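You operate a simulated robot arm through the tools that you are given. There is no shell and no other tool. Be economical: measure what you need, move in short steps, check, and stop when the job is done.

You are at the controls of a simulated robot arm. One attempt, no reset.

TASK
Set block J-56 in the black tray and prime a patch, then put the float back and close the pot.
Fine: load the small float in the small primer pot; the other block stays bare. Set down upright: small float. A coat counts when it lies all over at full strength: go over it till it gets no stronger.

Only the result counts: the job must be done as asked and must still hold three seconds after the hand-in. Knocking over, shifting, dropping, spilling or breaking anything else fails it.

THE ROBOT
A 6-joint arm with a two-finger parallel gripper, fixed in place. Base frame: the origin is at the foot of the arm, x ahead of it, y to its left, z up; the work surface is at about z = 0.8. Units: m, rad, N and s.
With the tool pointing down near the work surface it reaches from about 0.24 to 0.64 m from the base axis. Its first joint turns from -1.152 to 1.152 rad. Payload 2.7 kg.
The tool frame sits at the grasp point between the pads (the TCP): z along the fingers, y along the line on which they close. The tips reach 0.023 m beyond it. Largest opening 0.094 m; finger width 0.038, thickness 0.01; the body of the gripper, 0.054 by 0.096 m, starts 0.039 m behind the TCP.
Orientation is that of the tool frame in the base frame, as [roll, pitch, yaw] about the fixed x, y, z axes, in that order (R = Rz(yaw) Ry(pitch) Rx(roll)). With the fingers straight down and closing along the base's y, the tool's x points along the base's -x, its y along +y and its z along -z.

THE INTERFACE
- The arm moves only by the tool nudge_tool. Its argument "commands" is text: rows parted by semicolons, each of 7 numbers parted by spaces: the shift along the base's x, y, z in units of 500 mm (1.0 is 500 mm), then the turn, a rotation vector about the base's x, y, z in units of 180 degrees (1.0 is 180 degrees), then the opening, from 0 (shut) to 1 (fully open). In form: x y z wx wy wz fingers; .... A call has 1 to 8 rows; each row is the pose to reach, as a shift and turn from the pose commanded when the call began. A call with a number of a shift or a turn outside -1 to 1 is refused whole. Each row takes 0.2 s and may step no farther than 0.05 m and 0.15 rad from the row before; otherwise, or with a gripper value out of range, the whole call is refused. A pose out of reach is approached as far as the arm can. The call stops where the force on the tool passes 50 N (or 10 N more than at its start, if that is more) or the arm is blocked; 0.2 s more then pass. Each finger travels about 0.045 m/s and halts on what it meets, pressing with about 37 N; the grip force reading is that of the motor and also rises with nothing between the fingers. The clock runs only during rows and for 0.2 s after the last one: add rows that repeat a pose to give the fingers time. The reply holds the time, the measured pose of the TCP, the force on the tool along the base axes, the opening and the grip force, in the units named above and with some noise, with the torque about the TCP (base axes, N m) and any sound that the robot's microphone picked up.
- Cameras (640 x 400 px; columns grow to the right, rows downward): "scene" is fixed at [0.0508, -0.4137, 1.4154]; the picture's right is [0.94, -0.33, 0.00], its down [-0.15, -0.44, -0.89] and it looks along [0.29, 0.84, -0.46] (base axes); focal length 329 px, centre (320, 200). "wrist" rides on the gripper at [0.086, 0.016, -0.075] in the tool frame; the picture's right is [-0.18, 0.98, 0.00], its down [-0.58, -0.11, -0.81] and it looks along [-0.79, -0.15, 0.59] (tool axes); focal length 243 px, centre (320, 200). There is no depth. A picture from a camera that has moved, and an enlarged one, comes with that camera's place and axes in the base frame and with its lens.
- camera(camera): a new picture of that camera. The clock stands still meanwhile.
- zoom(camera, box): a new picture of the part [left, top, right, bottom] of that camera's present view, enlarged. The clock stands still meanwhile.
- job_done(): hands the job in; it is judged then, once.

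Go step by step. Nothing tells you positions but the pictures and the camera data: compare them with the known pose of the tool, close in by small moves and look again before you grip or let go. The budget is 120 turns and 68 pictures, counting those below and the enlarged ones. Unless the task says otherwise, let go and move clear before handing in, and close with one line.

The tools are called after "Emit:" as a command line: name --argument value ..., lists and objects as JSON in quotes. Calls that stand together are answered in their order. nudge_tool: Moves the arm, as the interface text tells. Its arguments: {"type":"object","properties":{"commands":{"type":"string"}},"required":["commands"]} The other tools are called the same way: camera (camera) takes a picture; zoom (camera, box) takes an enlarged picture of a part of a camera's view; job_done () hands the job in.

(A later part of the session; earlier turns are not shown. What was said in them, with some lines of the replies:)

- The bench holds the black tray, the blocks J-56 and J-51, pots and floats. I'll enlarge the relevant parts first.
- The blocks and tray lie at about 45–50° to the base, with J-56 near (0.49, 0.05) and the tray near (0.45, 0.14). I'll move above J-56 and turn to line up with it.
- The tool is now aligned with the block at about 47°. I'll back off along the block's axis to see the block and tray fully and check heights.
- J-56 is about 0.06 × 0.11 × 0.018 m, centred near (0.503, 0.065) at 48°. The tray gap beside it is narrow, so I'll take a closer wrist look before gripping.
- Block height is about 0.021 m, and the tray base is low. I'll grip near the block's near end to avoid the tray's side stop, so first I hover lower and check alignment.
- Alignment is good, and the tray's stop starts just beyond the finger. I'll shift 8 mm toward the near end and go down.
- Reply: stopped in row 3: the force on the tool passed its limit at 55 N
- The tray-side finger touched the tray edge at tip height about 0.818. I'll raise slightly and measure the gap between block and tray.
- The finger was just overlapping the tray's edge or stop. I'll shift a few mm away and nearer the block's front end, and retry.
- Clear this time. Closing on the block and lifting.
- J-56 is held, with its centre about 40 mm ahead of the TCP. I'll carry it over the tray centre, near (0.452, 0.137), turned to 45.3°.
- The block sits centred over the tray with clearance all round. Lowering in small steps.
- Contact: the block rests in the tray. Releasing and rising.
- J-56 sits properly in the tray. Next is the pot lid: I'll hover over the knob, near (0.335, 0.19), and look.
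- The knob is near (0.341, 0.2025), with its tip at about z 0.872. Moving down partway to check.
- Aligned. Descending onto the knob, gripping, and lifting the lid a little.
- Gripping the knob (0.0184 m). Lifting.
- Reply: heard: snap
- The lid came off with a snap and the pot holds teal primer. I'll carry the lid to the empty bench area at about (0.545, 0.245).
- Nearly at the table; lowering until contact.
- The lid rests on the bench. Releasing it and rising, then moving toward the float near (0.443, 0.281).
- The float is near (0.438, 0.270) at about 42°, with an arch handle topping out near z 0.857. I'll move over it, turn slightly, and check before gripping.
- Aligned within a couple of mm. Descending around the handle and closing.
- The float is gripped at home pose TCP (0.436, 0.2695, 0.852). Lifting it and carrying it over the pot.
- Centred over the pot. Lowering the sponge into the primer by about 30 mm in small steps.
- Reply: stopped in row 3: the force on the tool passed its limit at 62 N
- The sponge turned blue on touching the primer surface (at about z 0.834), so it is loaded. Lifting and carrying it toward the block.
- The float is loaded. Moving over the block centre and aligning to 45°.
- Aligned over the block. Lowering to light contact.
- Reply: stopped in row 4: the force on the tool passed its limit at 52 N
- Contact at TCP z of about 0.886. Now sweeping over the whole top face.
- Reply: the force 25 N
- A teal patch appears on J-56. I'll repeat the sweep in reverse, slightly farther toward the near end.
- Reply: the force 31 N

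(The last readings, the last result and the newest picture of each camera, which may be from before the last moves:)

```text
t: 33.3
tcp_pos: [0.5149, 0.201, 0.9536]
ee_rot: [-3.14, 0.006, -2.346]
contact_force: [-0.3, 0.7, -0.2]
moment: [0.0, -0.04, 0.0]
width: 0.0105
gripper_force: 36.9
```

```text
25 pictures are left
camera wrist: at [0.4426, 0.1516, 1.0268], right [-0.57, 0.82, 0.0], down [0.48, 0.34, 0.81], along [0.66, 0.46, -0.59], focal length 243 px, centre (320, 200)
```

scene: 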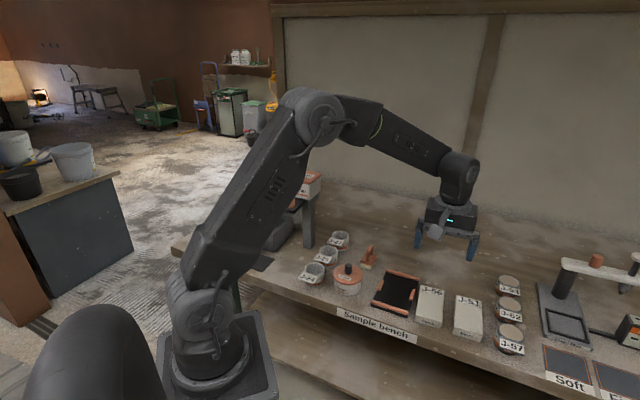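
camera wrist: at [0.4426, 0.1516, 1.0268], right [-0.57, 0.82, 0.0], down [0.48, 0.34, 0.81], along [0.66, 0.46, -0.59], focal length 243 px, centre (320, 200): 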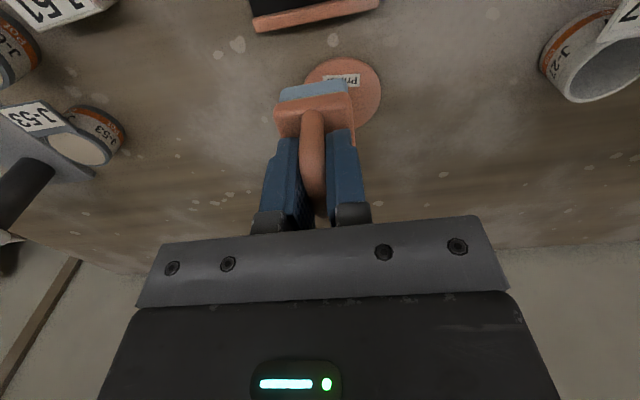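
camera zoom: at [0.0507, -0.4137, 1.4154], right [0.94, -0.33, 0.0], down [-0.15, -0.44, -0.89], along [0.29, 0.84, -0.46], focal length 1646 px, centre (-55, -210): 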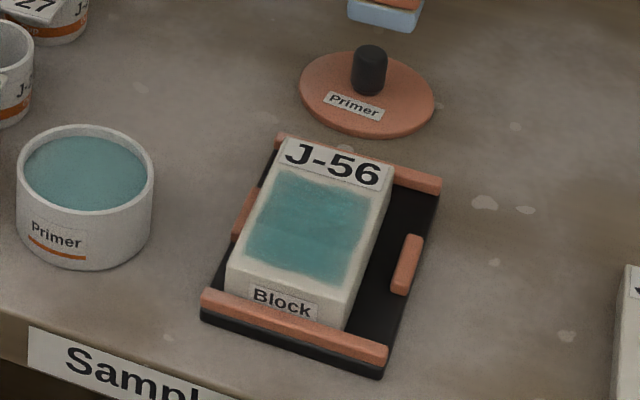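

The patch is a set rectangle between the labels, clearly stronger now. Enlarging to judge evenness.

Emit:
zoom --camera "scene" --box '[375, 268, 415, 308]'

```text
10.00 times, centred on (395, 288) of scene
camera zoom: at [0.0507, -0.4137, 1.4154], right [0.94, -0.33, 0.0], down [-0.15, -0.44, -0.89], along [0.29, 0.84, -0.46], focal length 3293 px, centre (-430, -680)
```

zoom: 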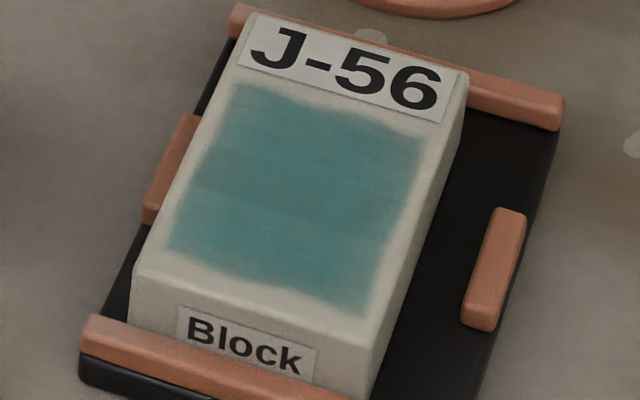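

Nearly even, with slightly weaker edges. I'll reload the float and go over it again; the patch centre is now near (0.433, 0.130).

Emit:
nudge_tool --commands "-.087 .001 0 0 0 0 0;-.174 .002 0 0 0 0 0;-.261 .003 0 0 0 0 0;-.348 .004 0 0 0 0 0;-.348 .004 -.06 0 0 0 0;-.348 .004 -.11 0 0 0 0"

Emit:
nudge_tool --commands "0 0 -.008 0 0 0 0;0 0 -.013 0 0 0 0;0 0 -.018 0 0 0 0;0 0 -.021 0 0 0 0;0 0 -.024 0 0 0 0"

```text
t: 34.7
tcp_pos: [0.3441, 0.2043, 0.8961]
ee_rot: [-3.141, 0.009, -2.345]
contact_force: [0.9, 0.2, -1.0]
moment: [0.03, 0.0, -0.01]
width: 0.0105
gripper_force: 37.8
```

```text
t: 35.9
tcp_pos: [0.3428, 0.2068, 0.8898]
ee_rot: [-3.138, 0.014, -2.347]
contact_force: [-8.2, -3.0, 39.6]
moment: [1.0, 0.32, 0.21]
width: 0.0103
gripper_force: 36.9
```

The contact was higher and off-centre, possibly on the rim. Raising and checking.

Emit:
nudge_tool --commands "0 0 .02 0 0 0 0;0 0 .035 0 0 0 0"

Emit:
zoom --camera "scene" --box '[320, 240, 380, 300]'

Emit:
camera --camera "wrist"

```text
t: 36.5
tcp_pos: [0.3426, 0.2058, 0.9047]
ee_rot: [-3.141, 0.007, -2.344]
contact_force: [-0.5, -0.2, 0.3]
moment: [0.03, -0.02, 0.0]
width: 0.0104
gripper_force: 37.3
```

```text
6.67 times, centred on (350, 270) of scene
camera zoom: at [0.0508, -0.4137, 1.4154], right [0.94, -0.33, 0.0], down [-0.15, -0.44, -0.89], along [0.29, 0.84, -0.46], focal length 2195 px, centre (120, -267)
```

zoom: 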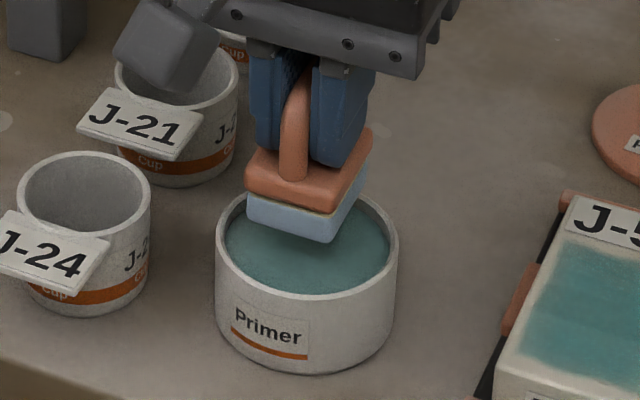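

```text
22 pictures are left
camera wrist: at [0.2697, 0.1552, 0.9787], right [-0.57, 0.82, 0.0], down [0.48, 0.34, 0.81], along [0.66, 0.46, -0.59], focal length 243 px, centre (320, 200)
```

wrist: 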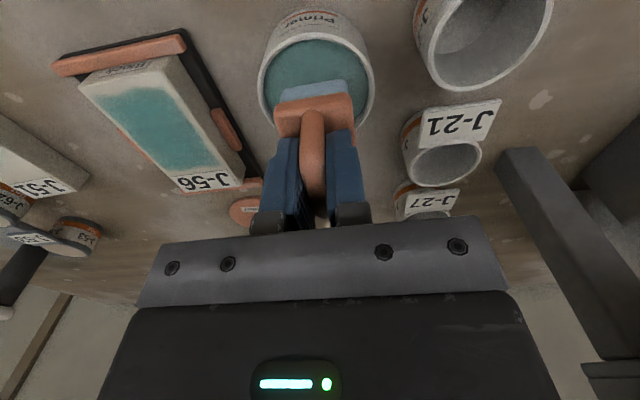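

The pot hasn't moved; the float was about 7 mm off toward the far rim. Correcting and dipping gently.

Emit:
nudge_tool --commands "-.008 -.0116 0 0 0 -.01 0;-.008 -.0116 -.015 0 0 -.02 0;-.008 -.0116 -.025 0 0 -.022 0;-.008 -.0116 -.031 0 0 -.022 0;-.008 -.0116 -.034 0 0 -.022 0;-.008 -.0116 -.037 0 0 -.022 0"

```text
t: 37.9
tcp_pos: [0.3383, 0.2003, 0.8857]
ee_rot: [-3.138, 0.006, -2.415]
contact_force: [0.7, 0.5, -0.3]
moment: [0.01, -0.03, -0.01]
width: 0.0104
gripper_force: 37.1
```

No rim contact this time. Going a few mm deeper.

Emit:
nudge_tool --commands "0 0 -.004 0 0 0 0;0 0 -.008 0 0 0 0;0 0 -.012 0 0 0 0;0 0 -.012 0 0 0 0"

Emit:
zoom --camera "scene" --box '[320, 240, 380, 300]'

```text
t: 38.7
tcp_pos: [0.3393, 0.2003, 0.8842]
ee_rot: [-3.138, 0.013, -2.415]
contact_force: [-1.5, 0.0, 7.8]
moment: [-0.14, 0.24, 0.02]
width: 0.0103
gripper_force: 37.0
stopped in row 3: the force on the tool passed its limit at 55 N (the readings are from after the stop); the commanded pose is now the measured one
```

```text
6.67 times, centred on (350, 270) of scene
camera zoom: at [0.0507, -0.4137, 1.4153], right [0.94, -0.33, 0.0], down [-0.15, -0.44, -0.89], along [0.29, 0.84, -0.46], focal length 2195 px, centre (120, -267)
```

zoom: 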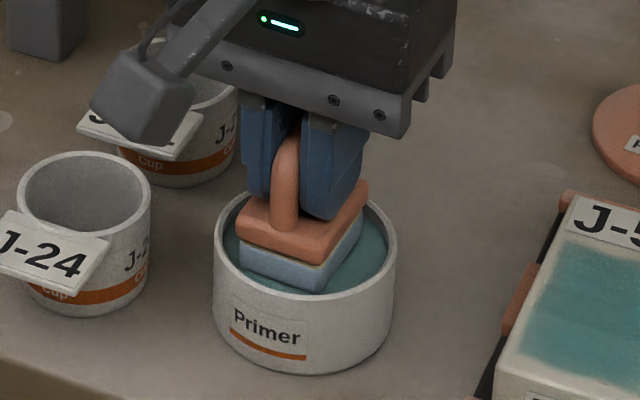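

Reloaded. Lifting and moving over the patch centre.

Emit:
nudge_tool --commands "0 0 .03 0 0 0 0;0 0 .06 0 0 0 0;.063 -.047 .06 0 0 .008 0;.126 -.094 .06 0 0 .016 0;.188 -.14 .06 0 0 .022 0;.188 -.14 .03 0 0 .022 0;.188 -.14 .012 0 0 .022 0"

Emit:
nudge_tool --commands "0 0 -.002 0 0 0 0;0 0 -.004 0 0 0 0;0 0 -.006 0 0 0 0"

```text
t: 40.3
tcp_pos: [0.4328, 0.1311, 0.89]
ee_rot: [-3.137, 0.011, -2.346]
contact_force: [0.2, -0.2, -0.3]
moment: [-0.01, 0.02, -0.04]
width: 0.01
gripper_force: 37.5
```

```text
t: 41.1
tcp_pos: [0.4311, 0.1303, 0.8869]
ee_rot: [-3.139, 0.011, -2.347]
contact_force: [-0.1, -0.3, -0.2]
moment: [-0.01, -0.02, -0.01]
width: 0.0101
gripper_force: 37.0
```

Emit:
nudge_tool --commands "0 0 -.003 0 0 0 0;.031 .0313 -.003 0 0 0 0;.0481 .0144 -.003 0 0 0 0;-.0139 -.0482 -.003 0 0 0 0;-.031 -.0313 -.003 0 0 0 0;.031 .0313 -.003 0 0 0 0;.0139 .0482 -.003 0 0 0 0;-.0481 -.0144 -.003 0 0 0 0"

```text
t: 42.9
tcp_pos: [0.4084, 0.1227, 0.8884]
ee_rot: [-3.137, 0.008, -2.345]
contact_force: [0.1, 0.2, -0.6]
moment: [-0.04, 0.01, -0.02]
width: 0.0102
gripper_force: 37.1
```

No contact force during that pass. Going back to centre and lowering until I feel contact.

Emit:
nudge_tool --commands ".0481 .0144 0 0 0 0 0;.0481 .0144 -.002 0 0 0 0;.0481 .0144 -.004 0 0 0 0;.0481 .0144 -.006 0 0 0 0"

```text
t: 44.0
tcp_pos: [0.4348, 0.1319, 0.8873]
ee_rot: [-3.134, 0.016, -2.343]
contact_force: [-1.3, 0.6, 6.1]
moment: [-0.1, 0.22, 0.0]
width: 0.0104
gripper_force: 37.0
stopped in row 4: the force on the tool passed its limit at 50 N (the readings are from after the stop); the commanded pose is now the measured one
```

In contact at about 6 N. Sweeping the patch.

Emit:
nudge_tool --commands ".031 .0313 0 0 0 0 0;.0481 .0144 0 0 0 0 0;-.0139 -.0482 0 0 0 0 0;-.031 -.0313 0 0 0 0 0;.031 .0313 0 0 0 0 0;.0139 .0482 0 0 0 0 0;-.0481 -.0144 0 0 0 0 0;0 0 0 0 0 0 0"

Emit:
nudge_tool --commands ".031 .0313 0 0 0 0 0;.0481 .0144 0 0 0 0 0;-.0139 -.0482 0 0 0 0 0;-.031 -.0313 0 0 0 0 0;.031 .0313 0 0 0 0 0;.0139 .0482 0 0 0 0 0;-.0481 -.0144 0 0 0 0 0;0 0 0 0 0 0 0"

Emit:
nudge_tool --commands "0 0 .02 0 0 0 0;.05 .05 .08 0 0 0 0;.1 .1 .14 0 0 0 0;.15 .15 .14 0 0 0 0"

Emit:
zoom --camera "scene" --box '[375, 268, 415, 308]'

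```text
t: 45.1
tcp_pos: [0.4268, 0.1217, 0.887]
ee_rot: [-3.136, 0.011, -2.346]
contact_force: [-0.1, 1.2, 5.5]
moment: [0.18, 0.05, -0.01]
width: 0.0104
gripper_force: 37.0
stopped in row 5: the force on the tool passed its limit at 53 N (the readings are from after the stop); the commanded pose is now the measured one
```

```text
t: 46.9
tcp_pos: [0.4264, 0.1209, 0.8854]
ee_rot: [-3.139, 0.004, -2.347]
contact_force: [-1.1, -0.2, 2.6]
moment: [0.09, 0.04, 0.03]
width: 0.0104
gripper_force: 37.0
```

```text
t: 47.9
tcp_pos: [0.5021, 0.1945, 0.9561]
ee_rot: [-3.136, 0.009, -2.346]
contact_force: [-1.0, -0.3, -0.7]
moment: [0.01, 0.02, -0.01]
width: 0.0108
gripper_force: 36.3
```

```text
10.00 times, centred on (395, 288) of scene
camera zoom: at [0.0508, -0.4137, 1.4154], right [0.94, -0.33, 0.0], down [-0.15, -0.44, -0.89], along [0.29, 0.84, -0.46], focal length 3293 px, centre (-430, -680)
```

zoom: 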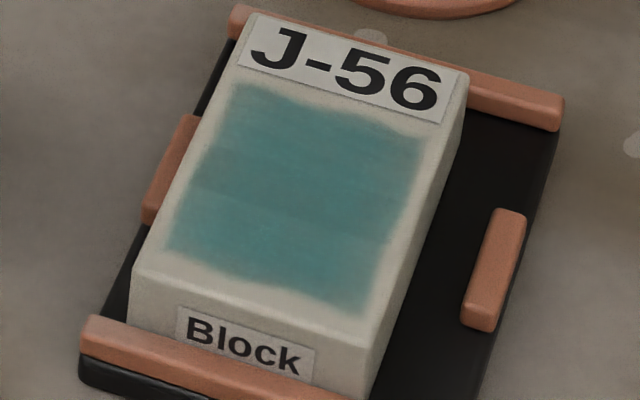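

The coat looks a little more even, with a darker middle band remaining. I'll make another firm pass over the whole patch.

Emit:
nudge_tool --commands "-.046 -.043 0 0 0 0 0;-.092 -.086 0 0 0 0 0;-.1376 -.1282 0 0 0 0 0;-.1376 -.1282 -.07 0 0 0 0;-.1376 -.1282 -.132 0 0 0 0;-.1376 -.1282 -.134 0 0 0 0;-.1376 -.1282 -.136 0 0 0 0;-.1376 -.1282 -.138 0 0 0 0"

Emit:
nudge_tool --commands "0 0 -.002 0 0 0 0;0 0 -.004 0 0 0 0;0 0 -.006 0 0 0 0"

```text
t: 49.7
tcp_pos: [0.4331, 0.1317, 0.8856]
ee_rot: [-3.134, 0.008, -2.346]
contact_force: [0.1, 0.5, -1.5]
moment: [-0.02, 0.0, 0.01]
width: 0.0104
gripper_force: 37.2
```

```text
t: 50.5
tcp_pos: [0.4323, 0.1318, 0.8858]
ee_rot: [-3.134, 0.01, -2.345]
contact_force: [-8.7, -4.5, 31.9]
moment: [-0.23, 0.57, 0.0]
width: 0.0102
gripper_force: 37.7
```

Emit:
nudge_tool --commands ".015 .0155 .002 0 0 0 0;.031 .0313 .002 0 0 0 0;.0481 .0144 .002 0 0 0 0;.0171 -.0169 .002 0 0 0 0;-.0139 -.0482 .002 0 0 0 0;-.031 -.0313 .002 0 0 0 0;0 0 .002 0 0 0 0;.031 .0313 .002 0 0 0 0"

Emit:
nudge_tool --commands "-.0171 .0169 0 0 0 0 0;-.0481 -.0144 0 0 0 0 0;-.0791 -.0457 0 0 0 0 0;-.062 -.0626 0 0 0 0 0;-.031 -.0313 0 0 0 0 0;0 0 0 0 0 0 0"

```text
t: 52.3
tcp_pos: [0.4477, 0.1481, 0.8862]
ee_rot: [-3.135, 0.011, -2.346]
contact_force: [-13.6, -13.2, 42.2]
moment: [-0.5, 0.79, 0.04]
width: 0.0104
gripper_force: 37.0
```

```text
t: 53.7
tcp_pos: [0.4491, 0.1462, 0.8849]
ee_rot: [-3.137, 0.006, -2.348]
contact_force: [-7.6, -9.3, 27.9]
moment: [-0.36, 0.35, 0.01]
width: 0.0106
gripper_force: 36.6
```

Emit:
nudge_tool --commands "0 0 .02 0 0 0 0;.05 .05 .08 0 0 0 0;.1 .1 .14 0 0 0 0"

Emit:
zoom --camera "scene" --box '[375, 268, 415, 308]'

```text
t: 54.5
tcp_pos: [0.4958, 0.1928, 0.9539]
ee_rot: [-3.136, 0.007, -2.346]
contact_force: [-0.8, 0.1, -0.5]
moment: [-0.01, -0.03, -0.03]
width: 0.0105
gripper_force: 36.8
```

```text
10.00 times, centred on (395, 288) of scene
camera zoom: at [0.0507, -0.4137, 1.4154], right [0.94, -0.33, 0.0], down [-0.15, -0.44, -0.89], along [0.29, 0.84, -0.46], focal length 3293 px, centre (-430, -680)
```

zoom: 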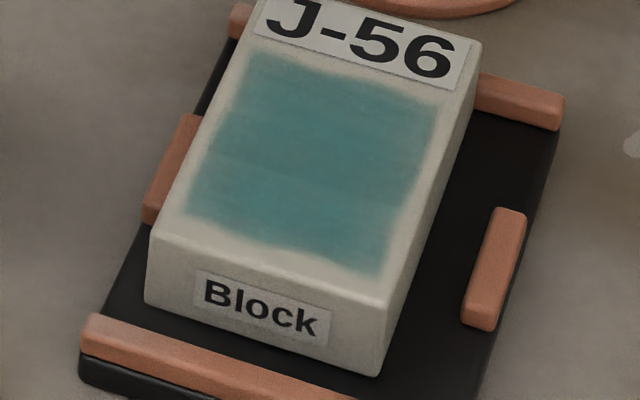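

To judge the coat better I'll move the wrist camera over the block.

Emit:
nudge_tool --commands ".06 .06 .02 0 0 0 0;.1 .1 .02 0 0 0 0"

Emit:
camera --camera "wrist"

```text
t: 55.1
tcp_pos: [0.5456, 0.2485, 0.9636]
ee_rot: [-3.136, 0.006, -2.346]
contact_force: [0.0, 0.0, -0.9]
moment: [-0.02, -0.01, 0.01]
width: 0.0102
gripper_force: 36.9
```

```text
18 pictures are left
camera wrist: at [0.4728, 0.199, 1.0386], right [-0.57, 0.82, 0.0], down [0.48, 0.34, 0.81], along [0.67, 0.46, -0.59], focal length 243 px, centre (320, 200)
```

wrist: 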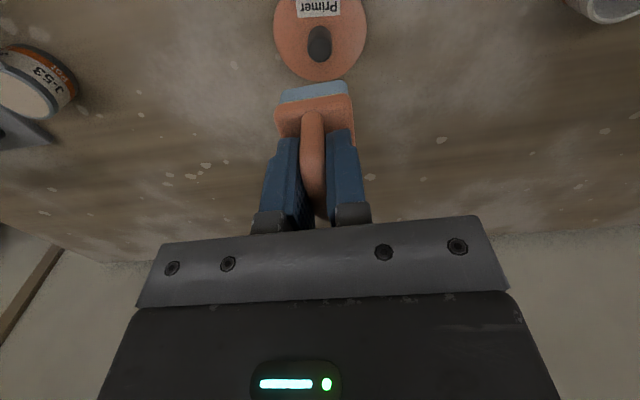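

Wrong side for a view. I'll reload at the pot, where the wrist camera sees the patch clearly.

Emit:
nudge_tool --commands "-.083 -.02 0 0 0 0 0;-.166 -.039 0 0 0 -.005 0;-.249 -.058 0 0 0 -.01 0;-.332 -.077 0 0 0 -.016 0;-.414 -.097 0 0 0 -.022 0;-.414 -.097 -.06 0 0 -.022 0;-.414 -.097 -.117 0 0 -.022 0"

Emit:
zoom --camera "wrist" --box '[50, 0, 380, 210]'

```text
t: 56.7
tcp_pos: [0.3416, 0.1972, 0.9046]
ee_rot: [-3.137, 0.008, -2.415]
contact_force: [-0.9, 0.4, -0.1]
moment: [0.03, 0.01, -0.02]
width: 0.0107
gripper_force: 36.9
```

```text
1.90 times, centred on (215, 105) of wrist
camera zoom: at [0.2631, 0.1532, 0.9777], right [-0.51, 0.86, 0.0], down [0.5, 0.3, 0.81], along [0.7, 0.42, -0.58], focal length 462 px, centre (520, 381)
```

zoom: 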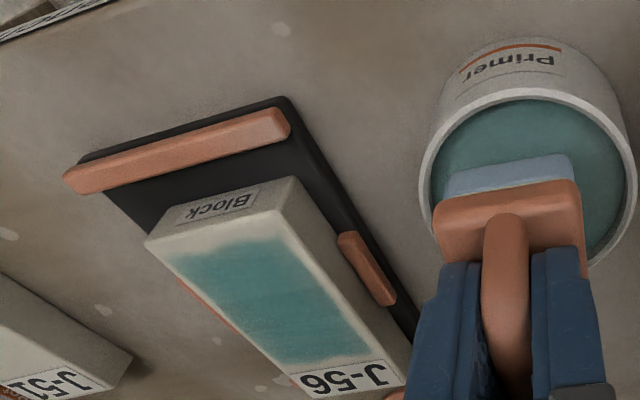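

The patch looks even, and the block is resting against the tray's stops. One more reload and pass to confirm it gets no stronger.

Emit:
nudge_tool --commands "-.004 .005 -.02 0 0 0 0;-.004 .005 -.032 0 0 0 0;-.004 .005 -.036 0 0 0 0;-.004 .005 -.04 0 0 0 0;-.004 .005 -.043 0 0 0 0;-.004 .005 -.046 0 0 0 0"

```text
t: 58.1
tcp_pos: [0.3394, 0.2022, 0.8852]
ee_rot: [-3.137, 0.008, -2.415]
contact_force: [-10.7, -6.1, 33.7]
moment: [-0.28, 0.69, 0.02]
width: 0.0107
gripper_force: 37.4
```

Emit:
nudge_tool --commands "0 0 .03 0 0 0 0;0 0 .06 0 0 0 0;.069 -.042 .06 0 0 .008 0;.138 -.083 .06 0 0 .016 0;.206 -.125 .06 0 0 .022 0;.206 -.125 .02 0 0 .022 0;.206 -.125 .008 0 0 .022 0"

Emit:
nudge_tool --commands "0 0 -.002 0 0 0 0;0 0 -.004 0 0 0 0;0 0 -.006 0 0 0 0"

```text
t: 59.7
tcp_pos: [0.4435, 0.1376, 0.8857]
ee_rot: [-3.135, 0.007, -2.347]
contact_force: [0.5, -0.8, 0.8]
moment: [-0.05, 0.0, -0.01]
width: 0.0107
gripper_force: 37.5
```

```text
t: 60.5
tcp_pos: [0.4423, 0.1374, 0.885]
ee_rot: [-3.135, 0.009, -2.346]
contact_force: [-7.3, -5.3, 21.4]
moment: [-0.23, 0.46, 0.02]
width: 0.0104
gripper_force: 36.7
```

Emit:
nudge_tool --commands ".031 .0313 0 0 0 0 0;.0481 .0144 0 0 0 0 0;.008 -.026 0 0 0 0 0;-.0321 -.0667 0 0 0 0 0;-.0493 -.0498 0 0 0 0 0;-.009 -.009 0 0 0 0 0;.031 .0313 0 0 0 0 0;.0139 .0482 0 0 0 0 0"

Emit:
nudge_tool --commands "-.04 -.0406 0 0 0 0 0;-.0803 -.0811 0 0 0 0 0;-.0632 -.098 0 0 0 0 0;-.0803 -.0811 0 0 0 0 0;-.06 -.0606 0 0 0 0 0;-.0803 -.0811 0 0 0 0 0;-.0632 -.098 0 0 0 0 0;-.046 -.115 0 0 0 0 0"

Emit:
nudge_tool --commands "0 0 .02 0 0 0 0;0 0 .07 0 0 0 0;.05 .05 .14 0 0 0 0;.11 .11 .14 0 0 0 0;.17 .17 .14 0 0 0 0"

Emit:
zoom --camera "scene" --box '[375, 268, 415, 308]'

```text
t: 62.3
tcp_pos: [0.4516, 0.1644, 0.8853]
ee_rot: [-3.132, 0.016, -2.346]
contact_force: [8.8, -4.7, 25.2]
moment: [-0.4, 0.03, 0.16]
width: 0.0104
gripper_force: 37.0
```

```text
t: 64.1
tcp_pos: [0.4242, 0.1074, 0.885]
ee_rot: [-3.137, 0.011, -2.346]
contact_force: [-10.5, 11.3, 37.3]
moment: [0.38, 0.58, -0.01]
width: 0.0104
gripper_force: 36.9
```

```text
t: 65.3
tcp_pos: [0.5089, 0.1888, 0.9505]
ee_rot: [-3.136, 0.006, -2.346]
contact_force: [0.1, 0.3, 0.1]
moment: [-0.01, 0.0, -0.01]
width: 0.0105
gripper_force: 36.8
```

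```text
10.00 times, centred on (395, 288) of scene
camera zoom: at [0.0507, -0.4137, 1.4154], right [0.94, -0.33, 0.0], down [-0.15, -0.44, -0.89], along [0.29, 0.84, -0.46], focal length 3293 px, centre (-430, -680)
```

zoom: 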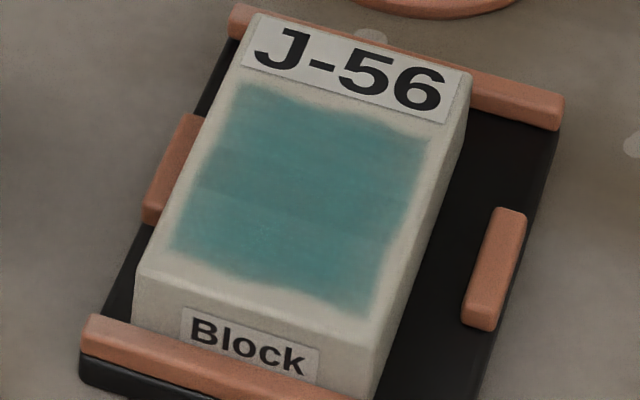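

The coat looks identical to before, so it is at full strength. Now returning the float to its home spot at (0.436, 0.2695).

Emit:
nudge_tool --commands "-.049 .054 0 0 0 -.007 0;-.098 .108 0 0 0 -.015 0;-.146 .1614 0 0 0 -.022 0;-.146 .1614 -.08 0 0 -.022 0;-.146 .1614 -.16 0 0 -.022 0;-.146 .1614 -.18 0 0 -.022 0"

Emit:
zoom --camera "scene" --box '[340, 220, 440, 310]'

```text
t: 66.7
tcp_pos: [0.4376, 0.2672, 0.8637]
ee_rot: [-3.137, 0.009, -2.416]
contact_force: [0.3, 0.1, -1.2]
moment: [0.02, -0.01, -0.01]
width: 0.0105
gripper_force: 37.0
```

```text
4.44 times, centred on (390, 265) of scene
camera zoom: at [0.0508, -0.4137, 1.4154], right [0.94, -0.33, 0.0], down [-0.15, -0.44, -0.89], along [0.29, 0.84, -0.46], focal length 1463 px, centre (9, -89)
```

zoom: 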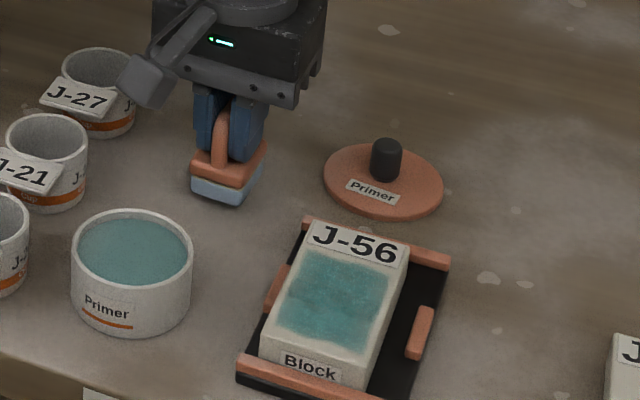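

Emit:
nudge_tool --commands "-.003 .004 -.01 0 0 0 0;-.003 .004 -.016 0 0 0 0;-.003 .004 -.019 0 0 0 0;-.003 .004 -.022 0 0 0 0;-.003 .004 -.024 0 0 0 0"

```text
t: 67.9
tcp_pos: [0.4372, 0.2721, 0.8515]
ee_rot: [-3.137, 0.004, -2.416]
contact_force: [-0.2, -0.1, -0.2]
moment: [0.02, 0.04, 0.02]
width: 0.0102
gripper_force: 36.7
```

Emit:
nudge_tool --commands "0 0 -.003 0 0 0 0;0 0 -.006 0 0 0 0;0 0 -.008 0 0 0 0"

```text
t: 68.7
tcp_pos: [0.4376, 0.2736, 0.8504]
ee_rot: [-3.136, 0.012, -2.415]
contact_force: [-12.6, -10.0, 44.4]
moment: [-0.6, 0.99, 0.06]
width: 0.0103
gripper_force: 36.8
```

Set down. Easing the pressure, releasing, and rising straight up.

Emit:
nudge_tool --commands "0 0 .003 0 0 0 0;0 0 .004 0 0 0 .25;0 0 .004 0 0 0 .5;0 0 .004 0 0 0 .5;0 0 .04 0 0 0 .5;0 0 .12 0 0 0 .5;0 0 .2 0 0 0 .5"

Emit:
camera --camera "wrist"

Emit:
zoom --camera "scene" --box '[340, 220, 440, 310]'

```text
t: 70.3
tcp_pos: [0.4341, 0.2702, 0.9468]
ee_rot: [-3.138, 0.008, -2.416]
contact_force: [0.4, -0.1, 0.2]
moment: [-0.03, 0.01, 0.01]
width: 0.047
gripper_force: 0.0
```

```text
14 pictures are left
camera wrist: at [0.3581, 0.2266, 1.0209], right [-0.51, 0.86, 0.0], down [0.5, 0.3, 0.81], along [0.7, 0.42, -0.59], focal length 243 px, centre (320, 200)
```

wrist: 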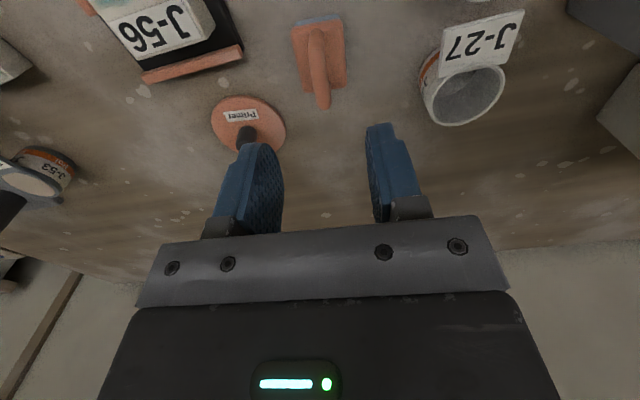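

```text
4.44 times, centred on (390, 265) of scene
camera zoom: at [0.0508, -0.4137, 1.4154], right [0.94, -0.33, 0.0], down [-0.15, -0.44, -0.89], along [0.29, 0.84, -0.46], focal length 1463 px, centre (9, -89)
```

zoom: 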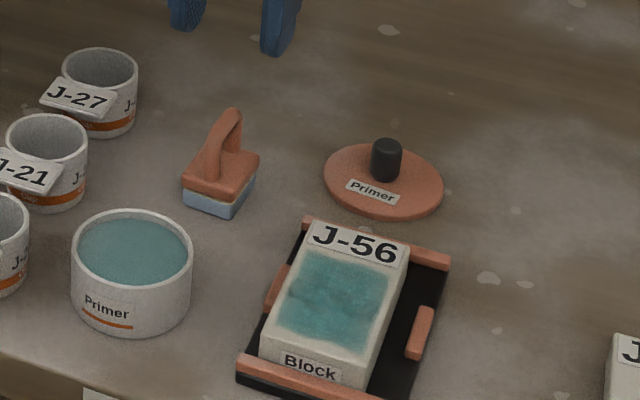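

The float is back, upright and at its place. Next I move above the lid to fetch it, correcting the small tool tilt.

Emit:
nudge_tool --commands ".074 -.017 -.03 -.0008 .0027 .007 .5;.148 -.034 -.06 -.0008 .0027 .014 .5;.222 -.05 -.08 -.0008 .0027 .021 .5;.222 -.05 -.094 -.0008 .0027 .021 .5"

Emit:
camera --camera "wrist"

```text
t: 71.3
tcp_pos: [0.549, 0.2468, 0.9007]
ee_rot: [-3.14, 0.0, -2.35]
contact_force: [0.5, -0.6, -0.4]
moment: [0.02, 0.0, -0.02]
width: 0.047
gripper_force: 0.1
```

```text
12 pictures are left
camera wrist: at [0.4761, 0.1985, 0.9748], right [-0.57, 0.82, 0.0], down [0.49, 0.34, 0.81], along [0.66, 0.46, -0.59], focal length 243 px, centre (320, 200)
```

wrist: 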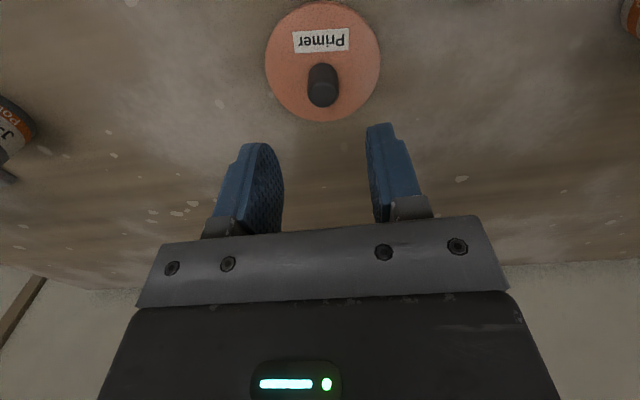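

Knob is at about (0.544, 0.247). Descending, gripping and lifting the lid.

Emit:
nudge_tool --commands "-.008 0 -.05 0 0 0 .5;-.008 0 -.1 0 0 0 .5;-.008 0 -.134 0 0 0 .5;-.008 0 -.134 0 0 0 0;-.008 0 -.134 0 0 0 0;-.008 0 -.134 0 0 0 0"

Emit:
nudge_tool --commands "0 0 .04 0 0 0 0;0 0 .12 0 0 0 0;0 0 .2 0 0 0 0;-.08 -.018 .2 0 0 0 0;-.16 -.036 .2 0 0 0 0;-.24 -.054 .2 0 0 0 0;-.32 -.072 .2 0 0 0 0;-.4 -.09 .2 0 0 0 0"

Emit:
camera --camera "wrist"

Emit:
zoom --camera "scene" --box '[310, 210, 390, 300]'

```text
t: 72.7
tcp_pos: [0.5422, 0.25, 0.8318]
ee_rot: [-3.139, 0.0, -2.349]
contact_force: [-0.4, -0.6, 0.0]
moment: [-0.02, -0.01, -0.01]
width: 0.0186
gripper_force: 36.8
```

```text
t: 74.5
tcp_pos: [0.3448, 0.2062, 0.9334]
ee_rot: [-3.14, 0.001, -2.35]
contact_force: [0.0, -0.4, -0.9]
moment: [-0.02, -0.02, -0.06]
width: 0.0185
gripper_force: 36.8
```

```text
11 pictures are left
camera wrist: at [0.2726, 0.1565, 1.0077], right [-0.57, 0.82, 0.0], down [0.49, 0.34, 0.81], along [0.66, 0.46, -0.59], focal length 243 px, centre (320, 200)
```

wrist: 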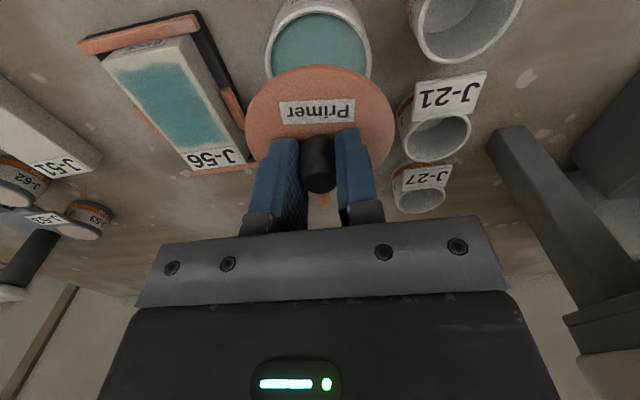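

```text
4.44 times, centred on (350, 255) of scene
camera zoom: at [0.0508, -0.4137, 1.4154], right [0.94, -0.33, 0.0], down [-0.15, -0.44, -0.89], along [0.29, 0.84, -0.46], focal length 1463 px, centre (187, -44)
```

zoom: 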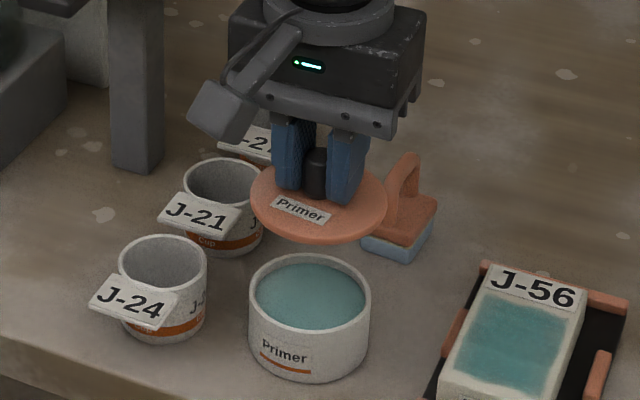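

The lid is held above the pot. Moving to the pot centre and lowering to just above the rim for a check.

Emit:
nudge_tool --commands "-.006 -.008 -.03 0 0 0 0;-.006 -.008 -.07 0 0 0 0;-.006 -.008 -.105 0 0 0 0"

Emit:
zoom --camera "scene" --box '[320, 240, 380, 300]'

Emit:
zoom --camera "wrist" --box '[220, 0, 420, 150]'

```text
t: 75.3
tcp_pos: [0.3422, 0.1998, 0.8806]
ee_rot: [-3.141, -0.002, -2.35]
contact_force: [-0.5, -0.4, 0.4]
moment: [0.01, -0.05, -0.04]
width: 0.0186
gripper_force: 37.2
```

```text
6.67 times, centred on (350, 270) of scene
camera zoom: at [0.0508, -0.4137, 1.4154], right [0.94, -0.33, 0.0], down [-0.15, -0.44, -0.89], along [0.29, 0.84, -0.46], focal length 2195 px, centre (120, -267)
```

zoom: 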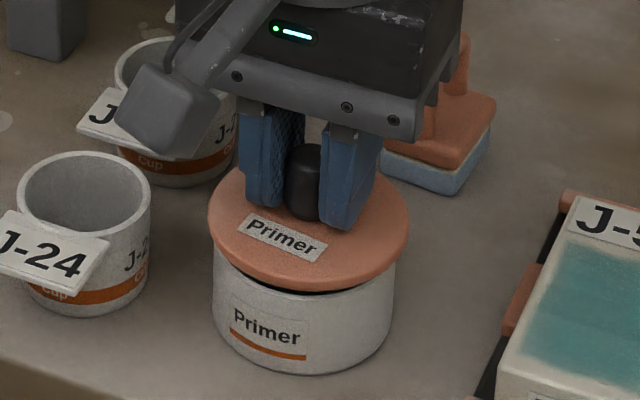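

```text
2.67 times, centred on (320, 75) of wrist
camera zoom: at [0.2687, 0.1511, 0.9546], right [-0.57, 0.82, 0.0], down [0.49, 0.34, 0.81], along [0.66, 0.46, -0.59], focal length 647 px, centre (320, 533)
```

zoom: 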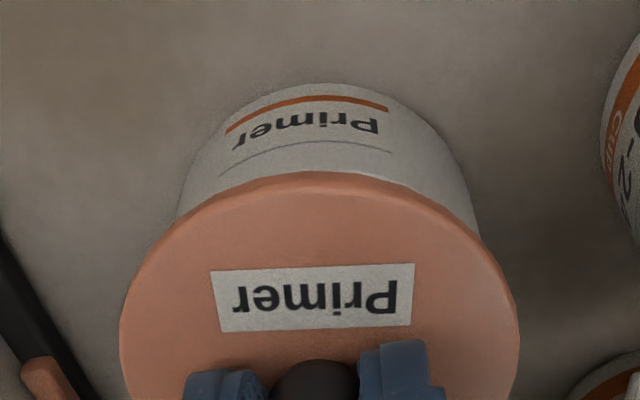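

The lid is about 1.5 mm off; correcting that and pressing it down until it snaps.

Emit:
nudge_tool --commands "-.0018 .0024 -.004 0 0 0 0;-.0018 .0024 -.01 0 0 0 0;-.0018 .0024 -.014 0 0 0 0;-.0018 .0024 -.017 0 0 0 0;-.0018 .0024 -.02 0 0 0 0;-.0018 .0024 -.023 0 0 0 0"

```text
t: 76.7
tcp_pos: [0.3417, 0.2015, 0.8718]
ee_rot: [-3.139, 0.007, -2.352]
contact_force: [0.4, -1.9, 41.2]
moment: [-0.11, 0.17, -0.02]
width: 0.0185
gripper_force: 37.5
heard: snap
```

It snapped shut. Easing off, releasing, and rising clear.

Emit:
nudge_tool --commands "0 0 .002 0 0 0 0;0 0 .003 0 0 0 .3;0 0 .003 0 0 0 .5;0 0 .003 0 0 0 .5;0 0 .06 0 0 0 .5;0 0 .14 0 0 0 .5;0 0 .24 0 0 0 .5;0 0 .32 0 0 0 .5"

Emit:
zoom --camera "scene" --box '[300, 220, 460, 340]'

Emit:
camera --camera "wrist"

```text
t: 78.5
tcp_pos: [0.3393, 0.2035, 1.031]
ee_rot: [3.141, -0.001, -2.349]
contact_force: [-1.0, 0.7, 0.1]
moment: [0.03, -0.01, 0.02]
width: 0.0469
gripper_force: 0.2
```

```text
3.33 times, centred on (380, 280) of scene
camera zoom: at [0.0508, -0.4137, 1.4154], right [0.94, -0.33, 0.0], down [-0.15, -0.44, -0.89], along [0.29, 0.84, -0.46], focal length 1098 px, centre (120, -67)
```

zoom: 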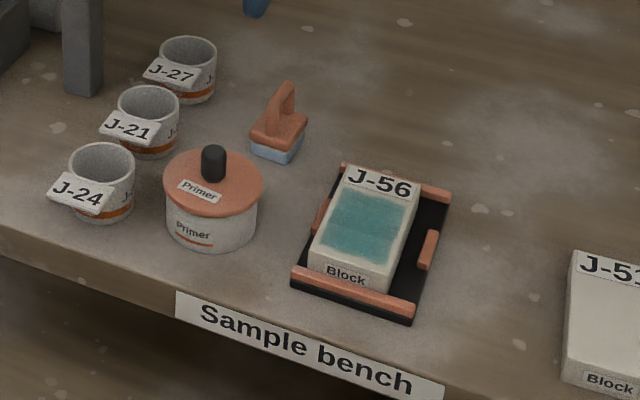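

```text
6 pictures are left
camera wrist: at [0.266, 0.153, 1.1043], right [-0.57, 0.82, 0.0], down [0.49, 0.34, 0.81], along [0.66, 0.46, -0.59], focal length 243 px, centre (320, 200)
```

wrist: 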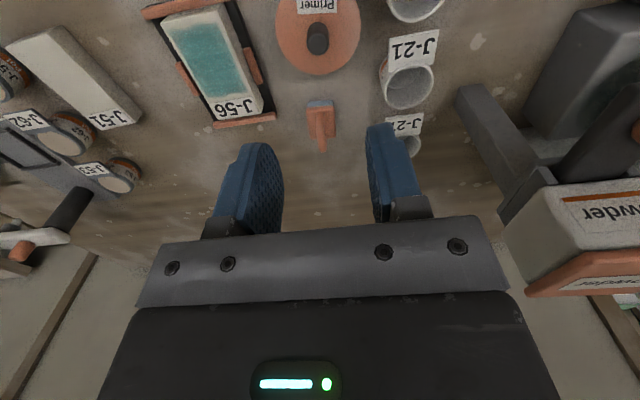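

The last pictures show J-56 primed in the tray, J-51 bare, the float upright in its place and the pot closed, with the arm clear. Handing in.

Emit:
job_done

```text
The job is handed in.
```

J-56 is in the black tray with its patch primed until it got no stronger, J-51 is still bare, the small float is back upright at its spot and the pot lid is snapped shut; the job is handed in, result not yet reported.
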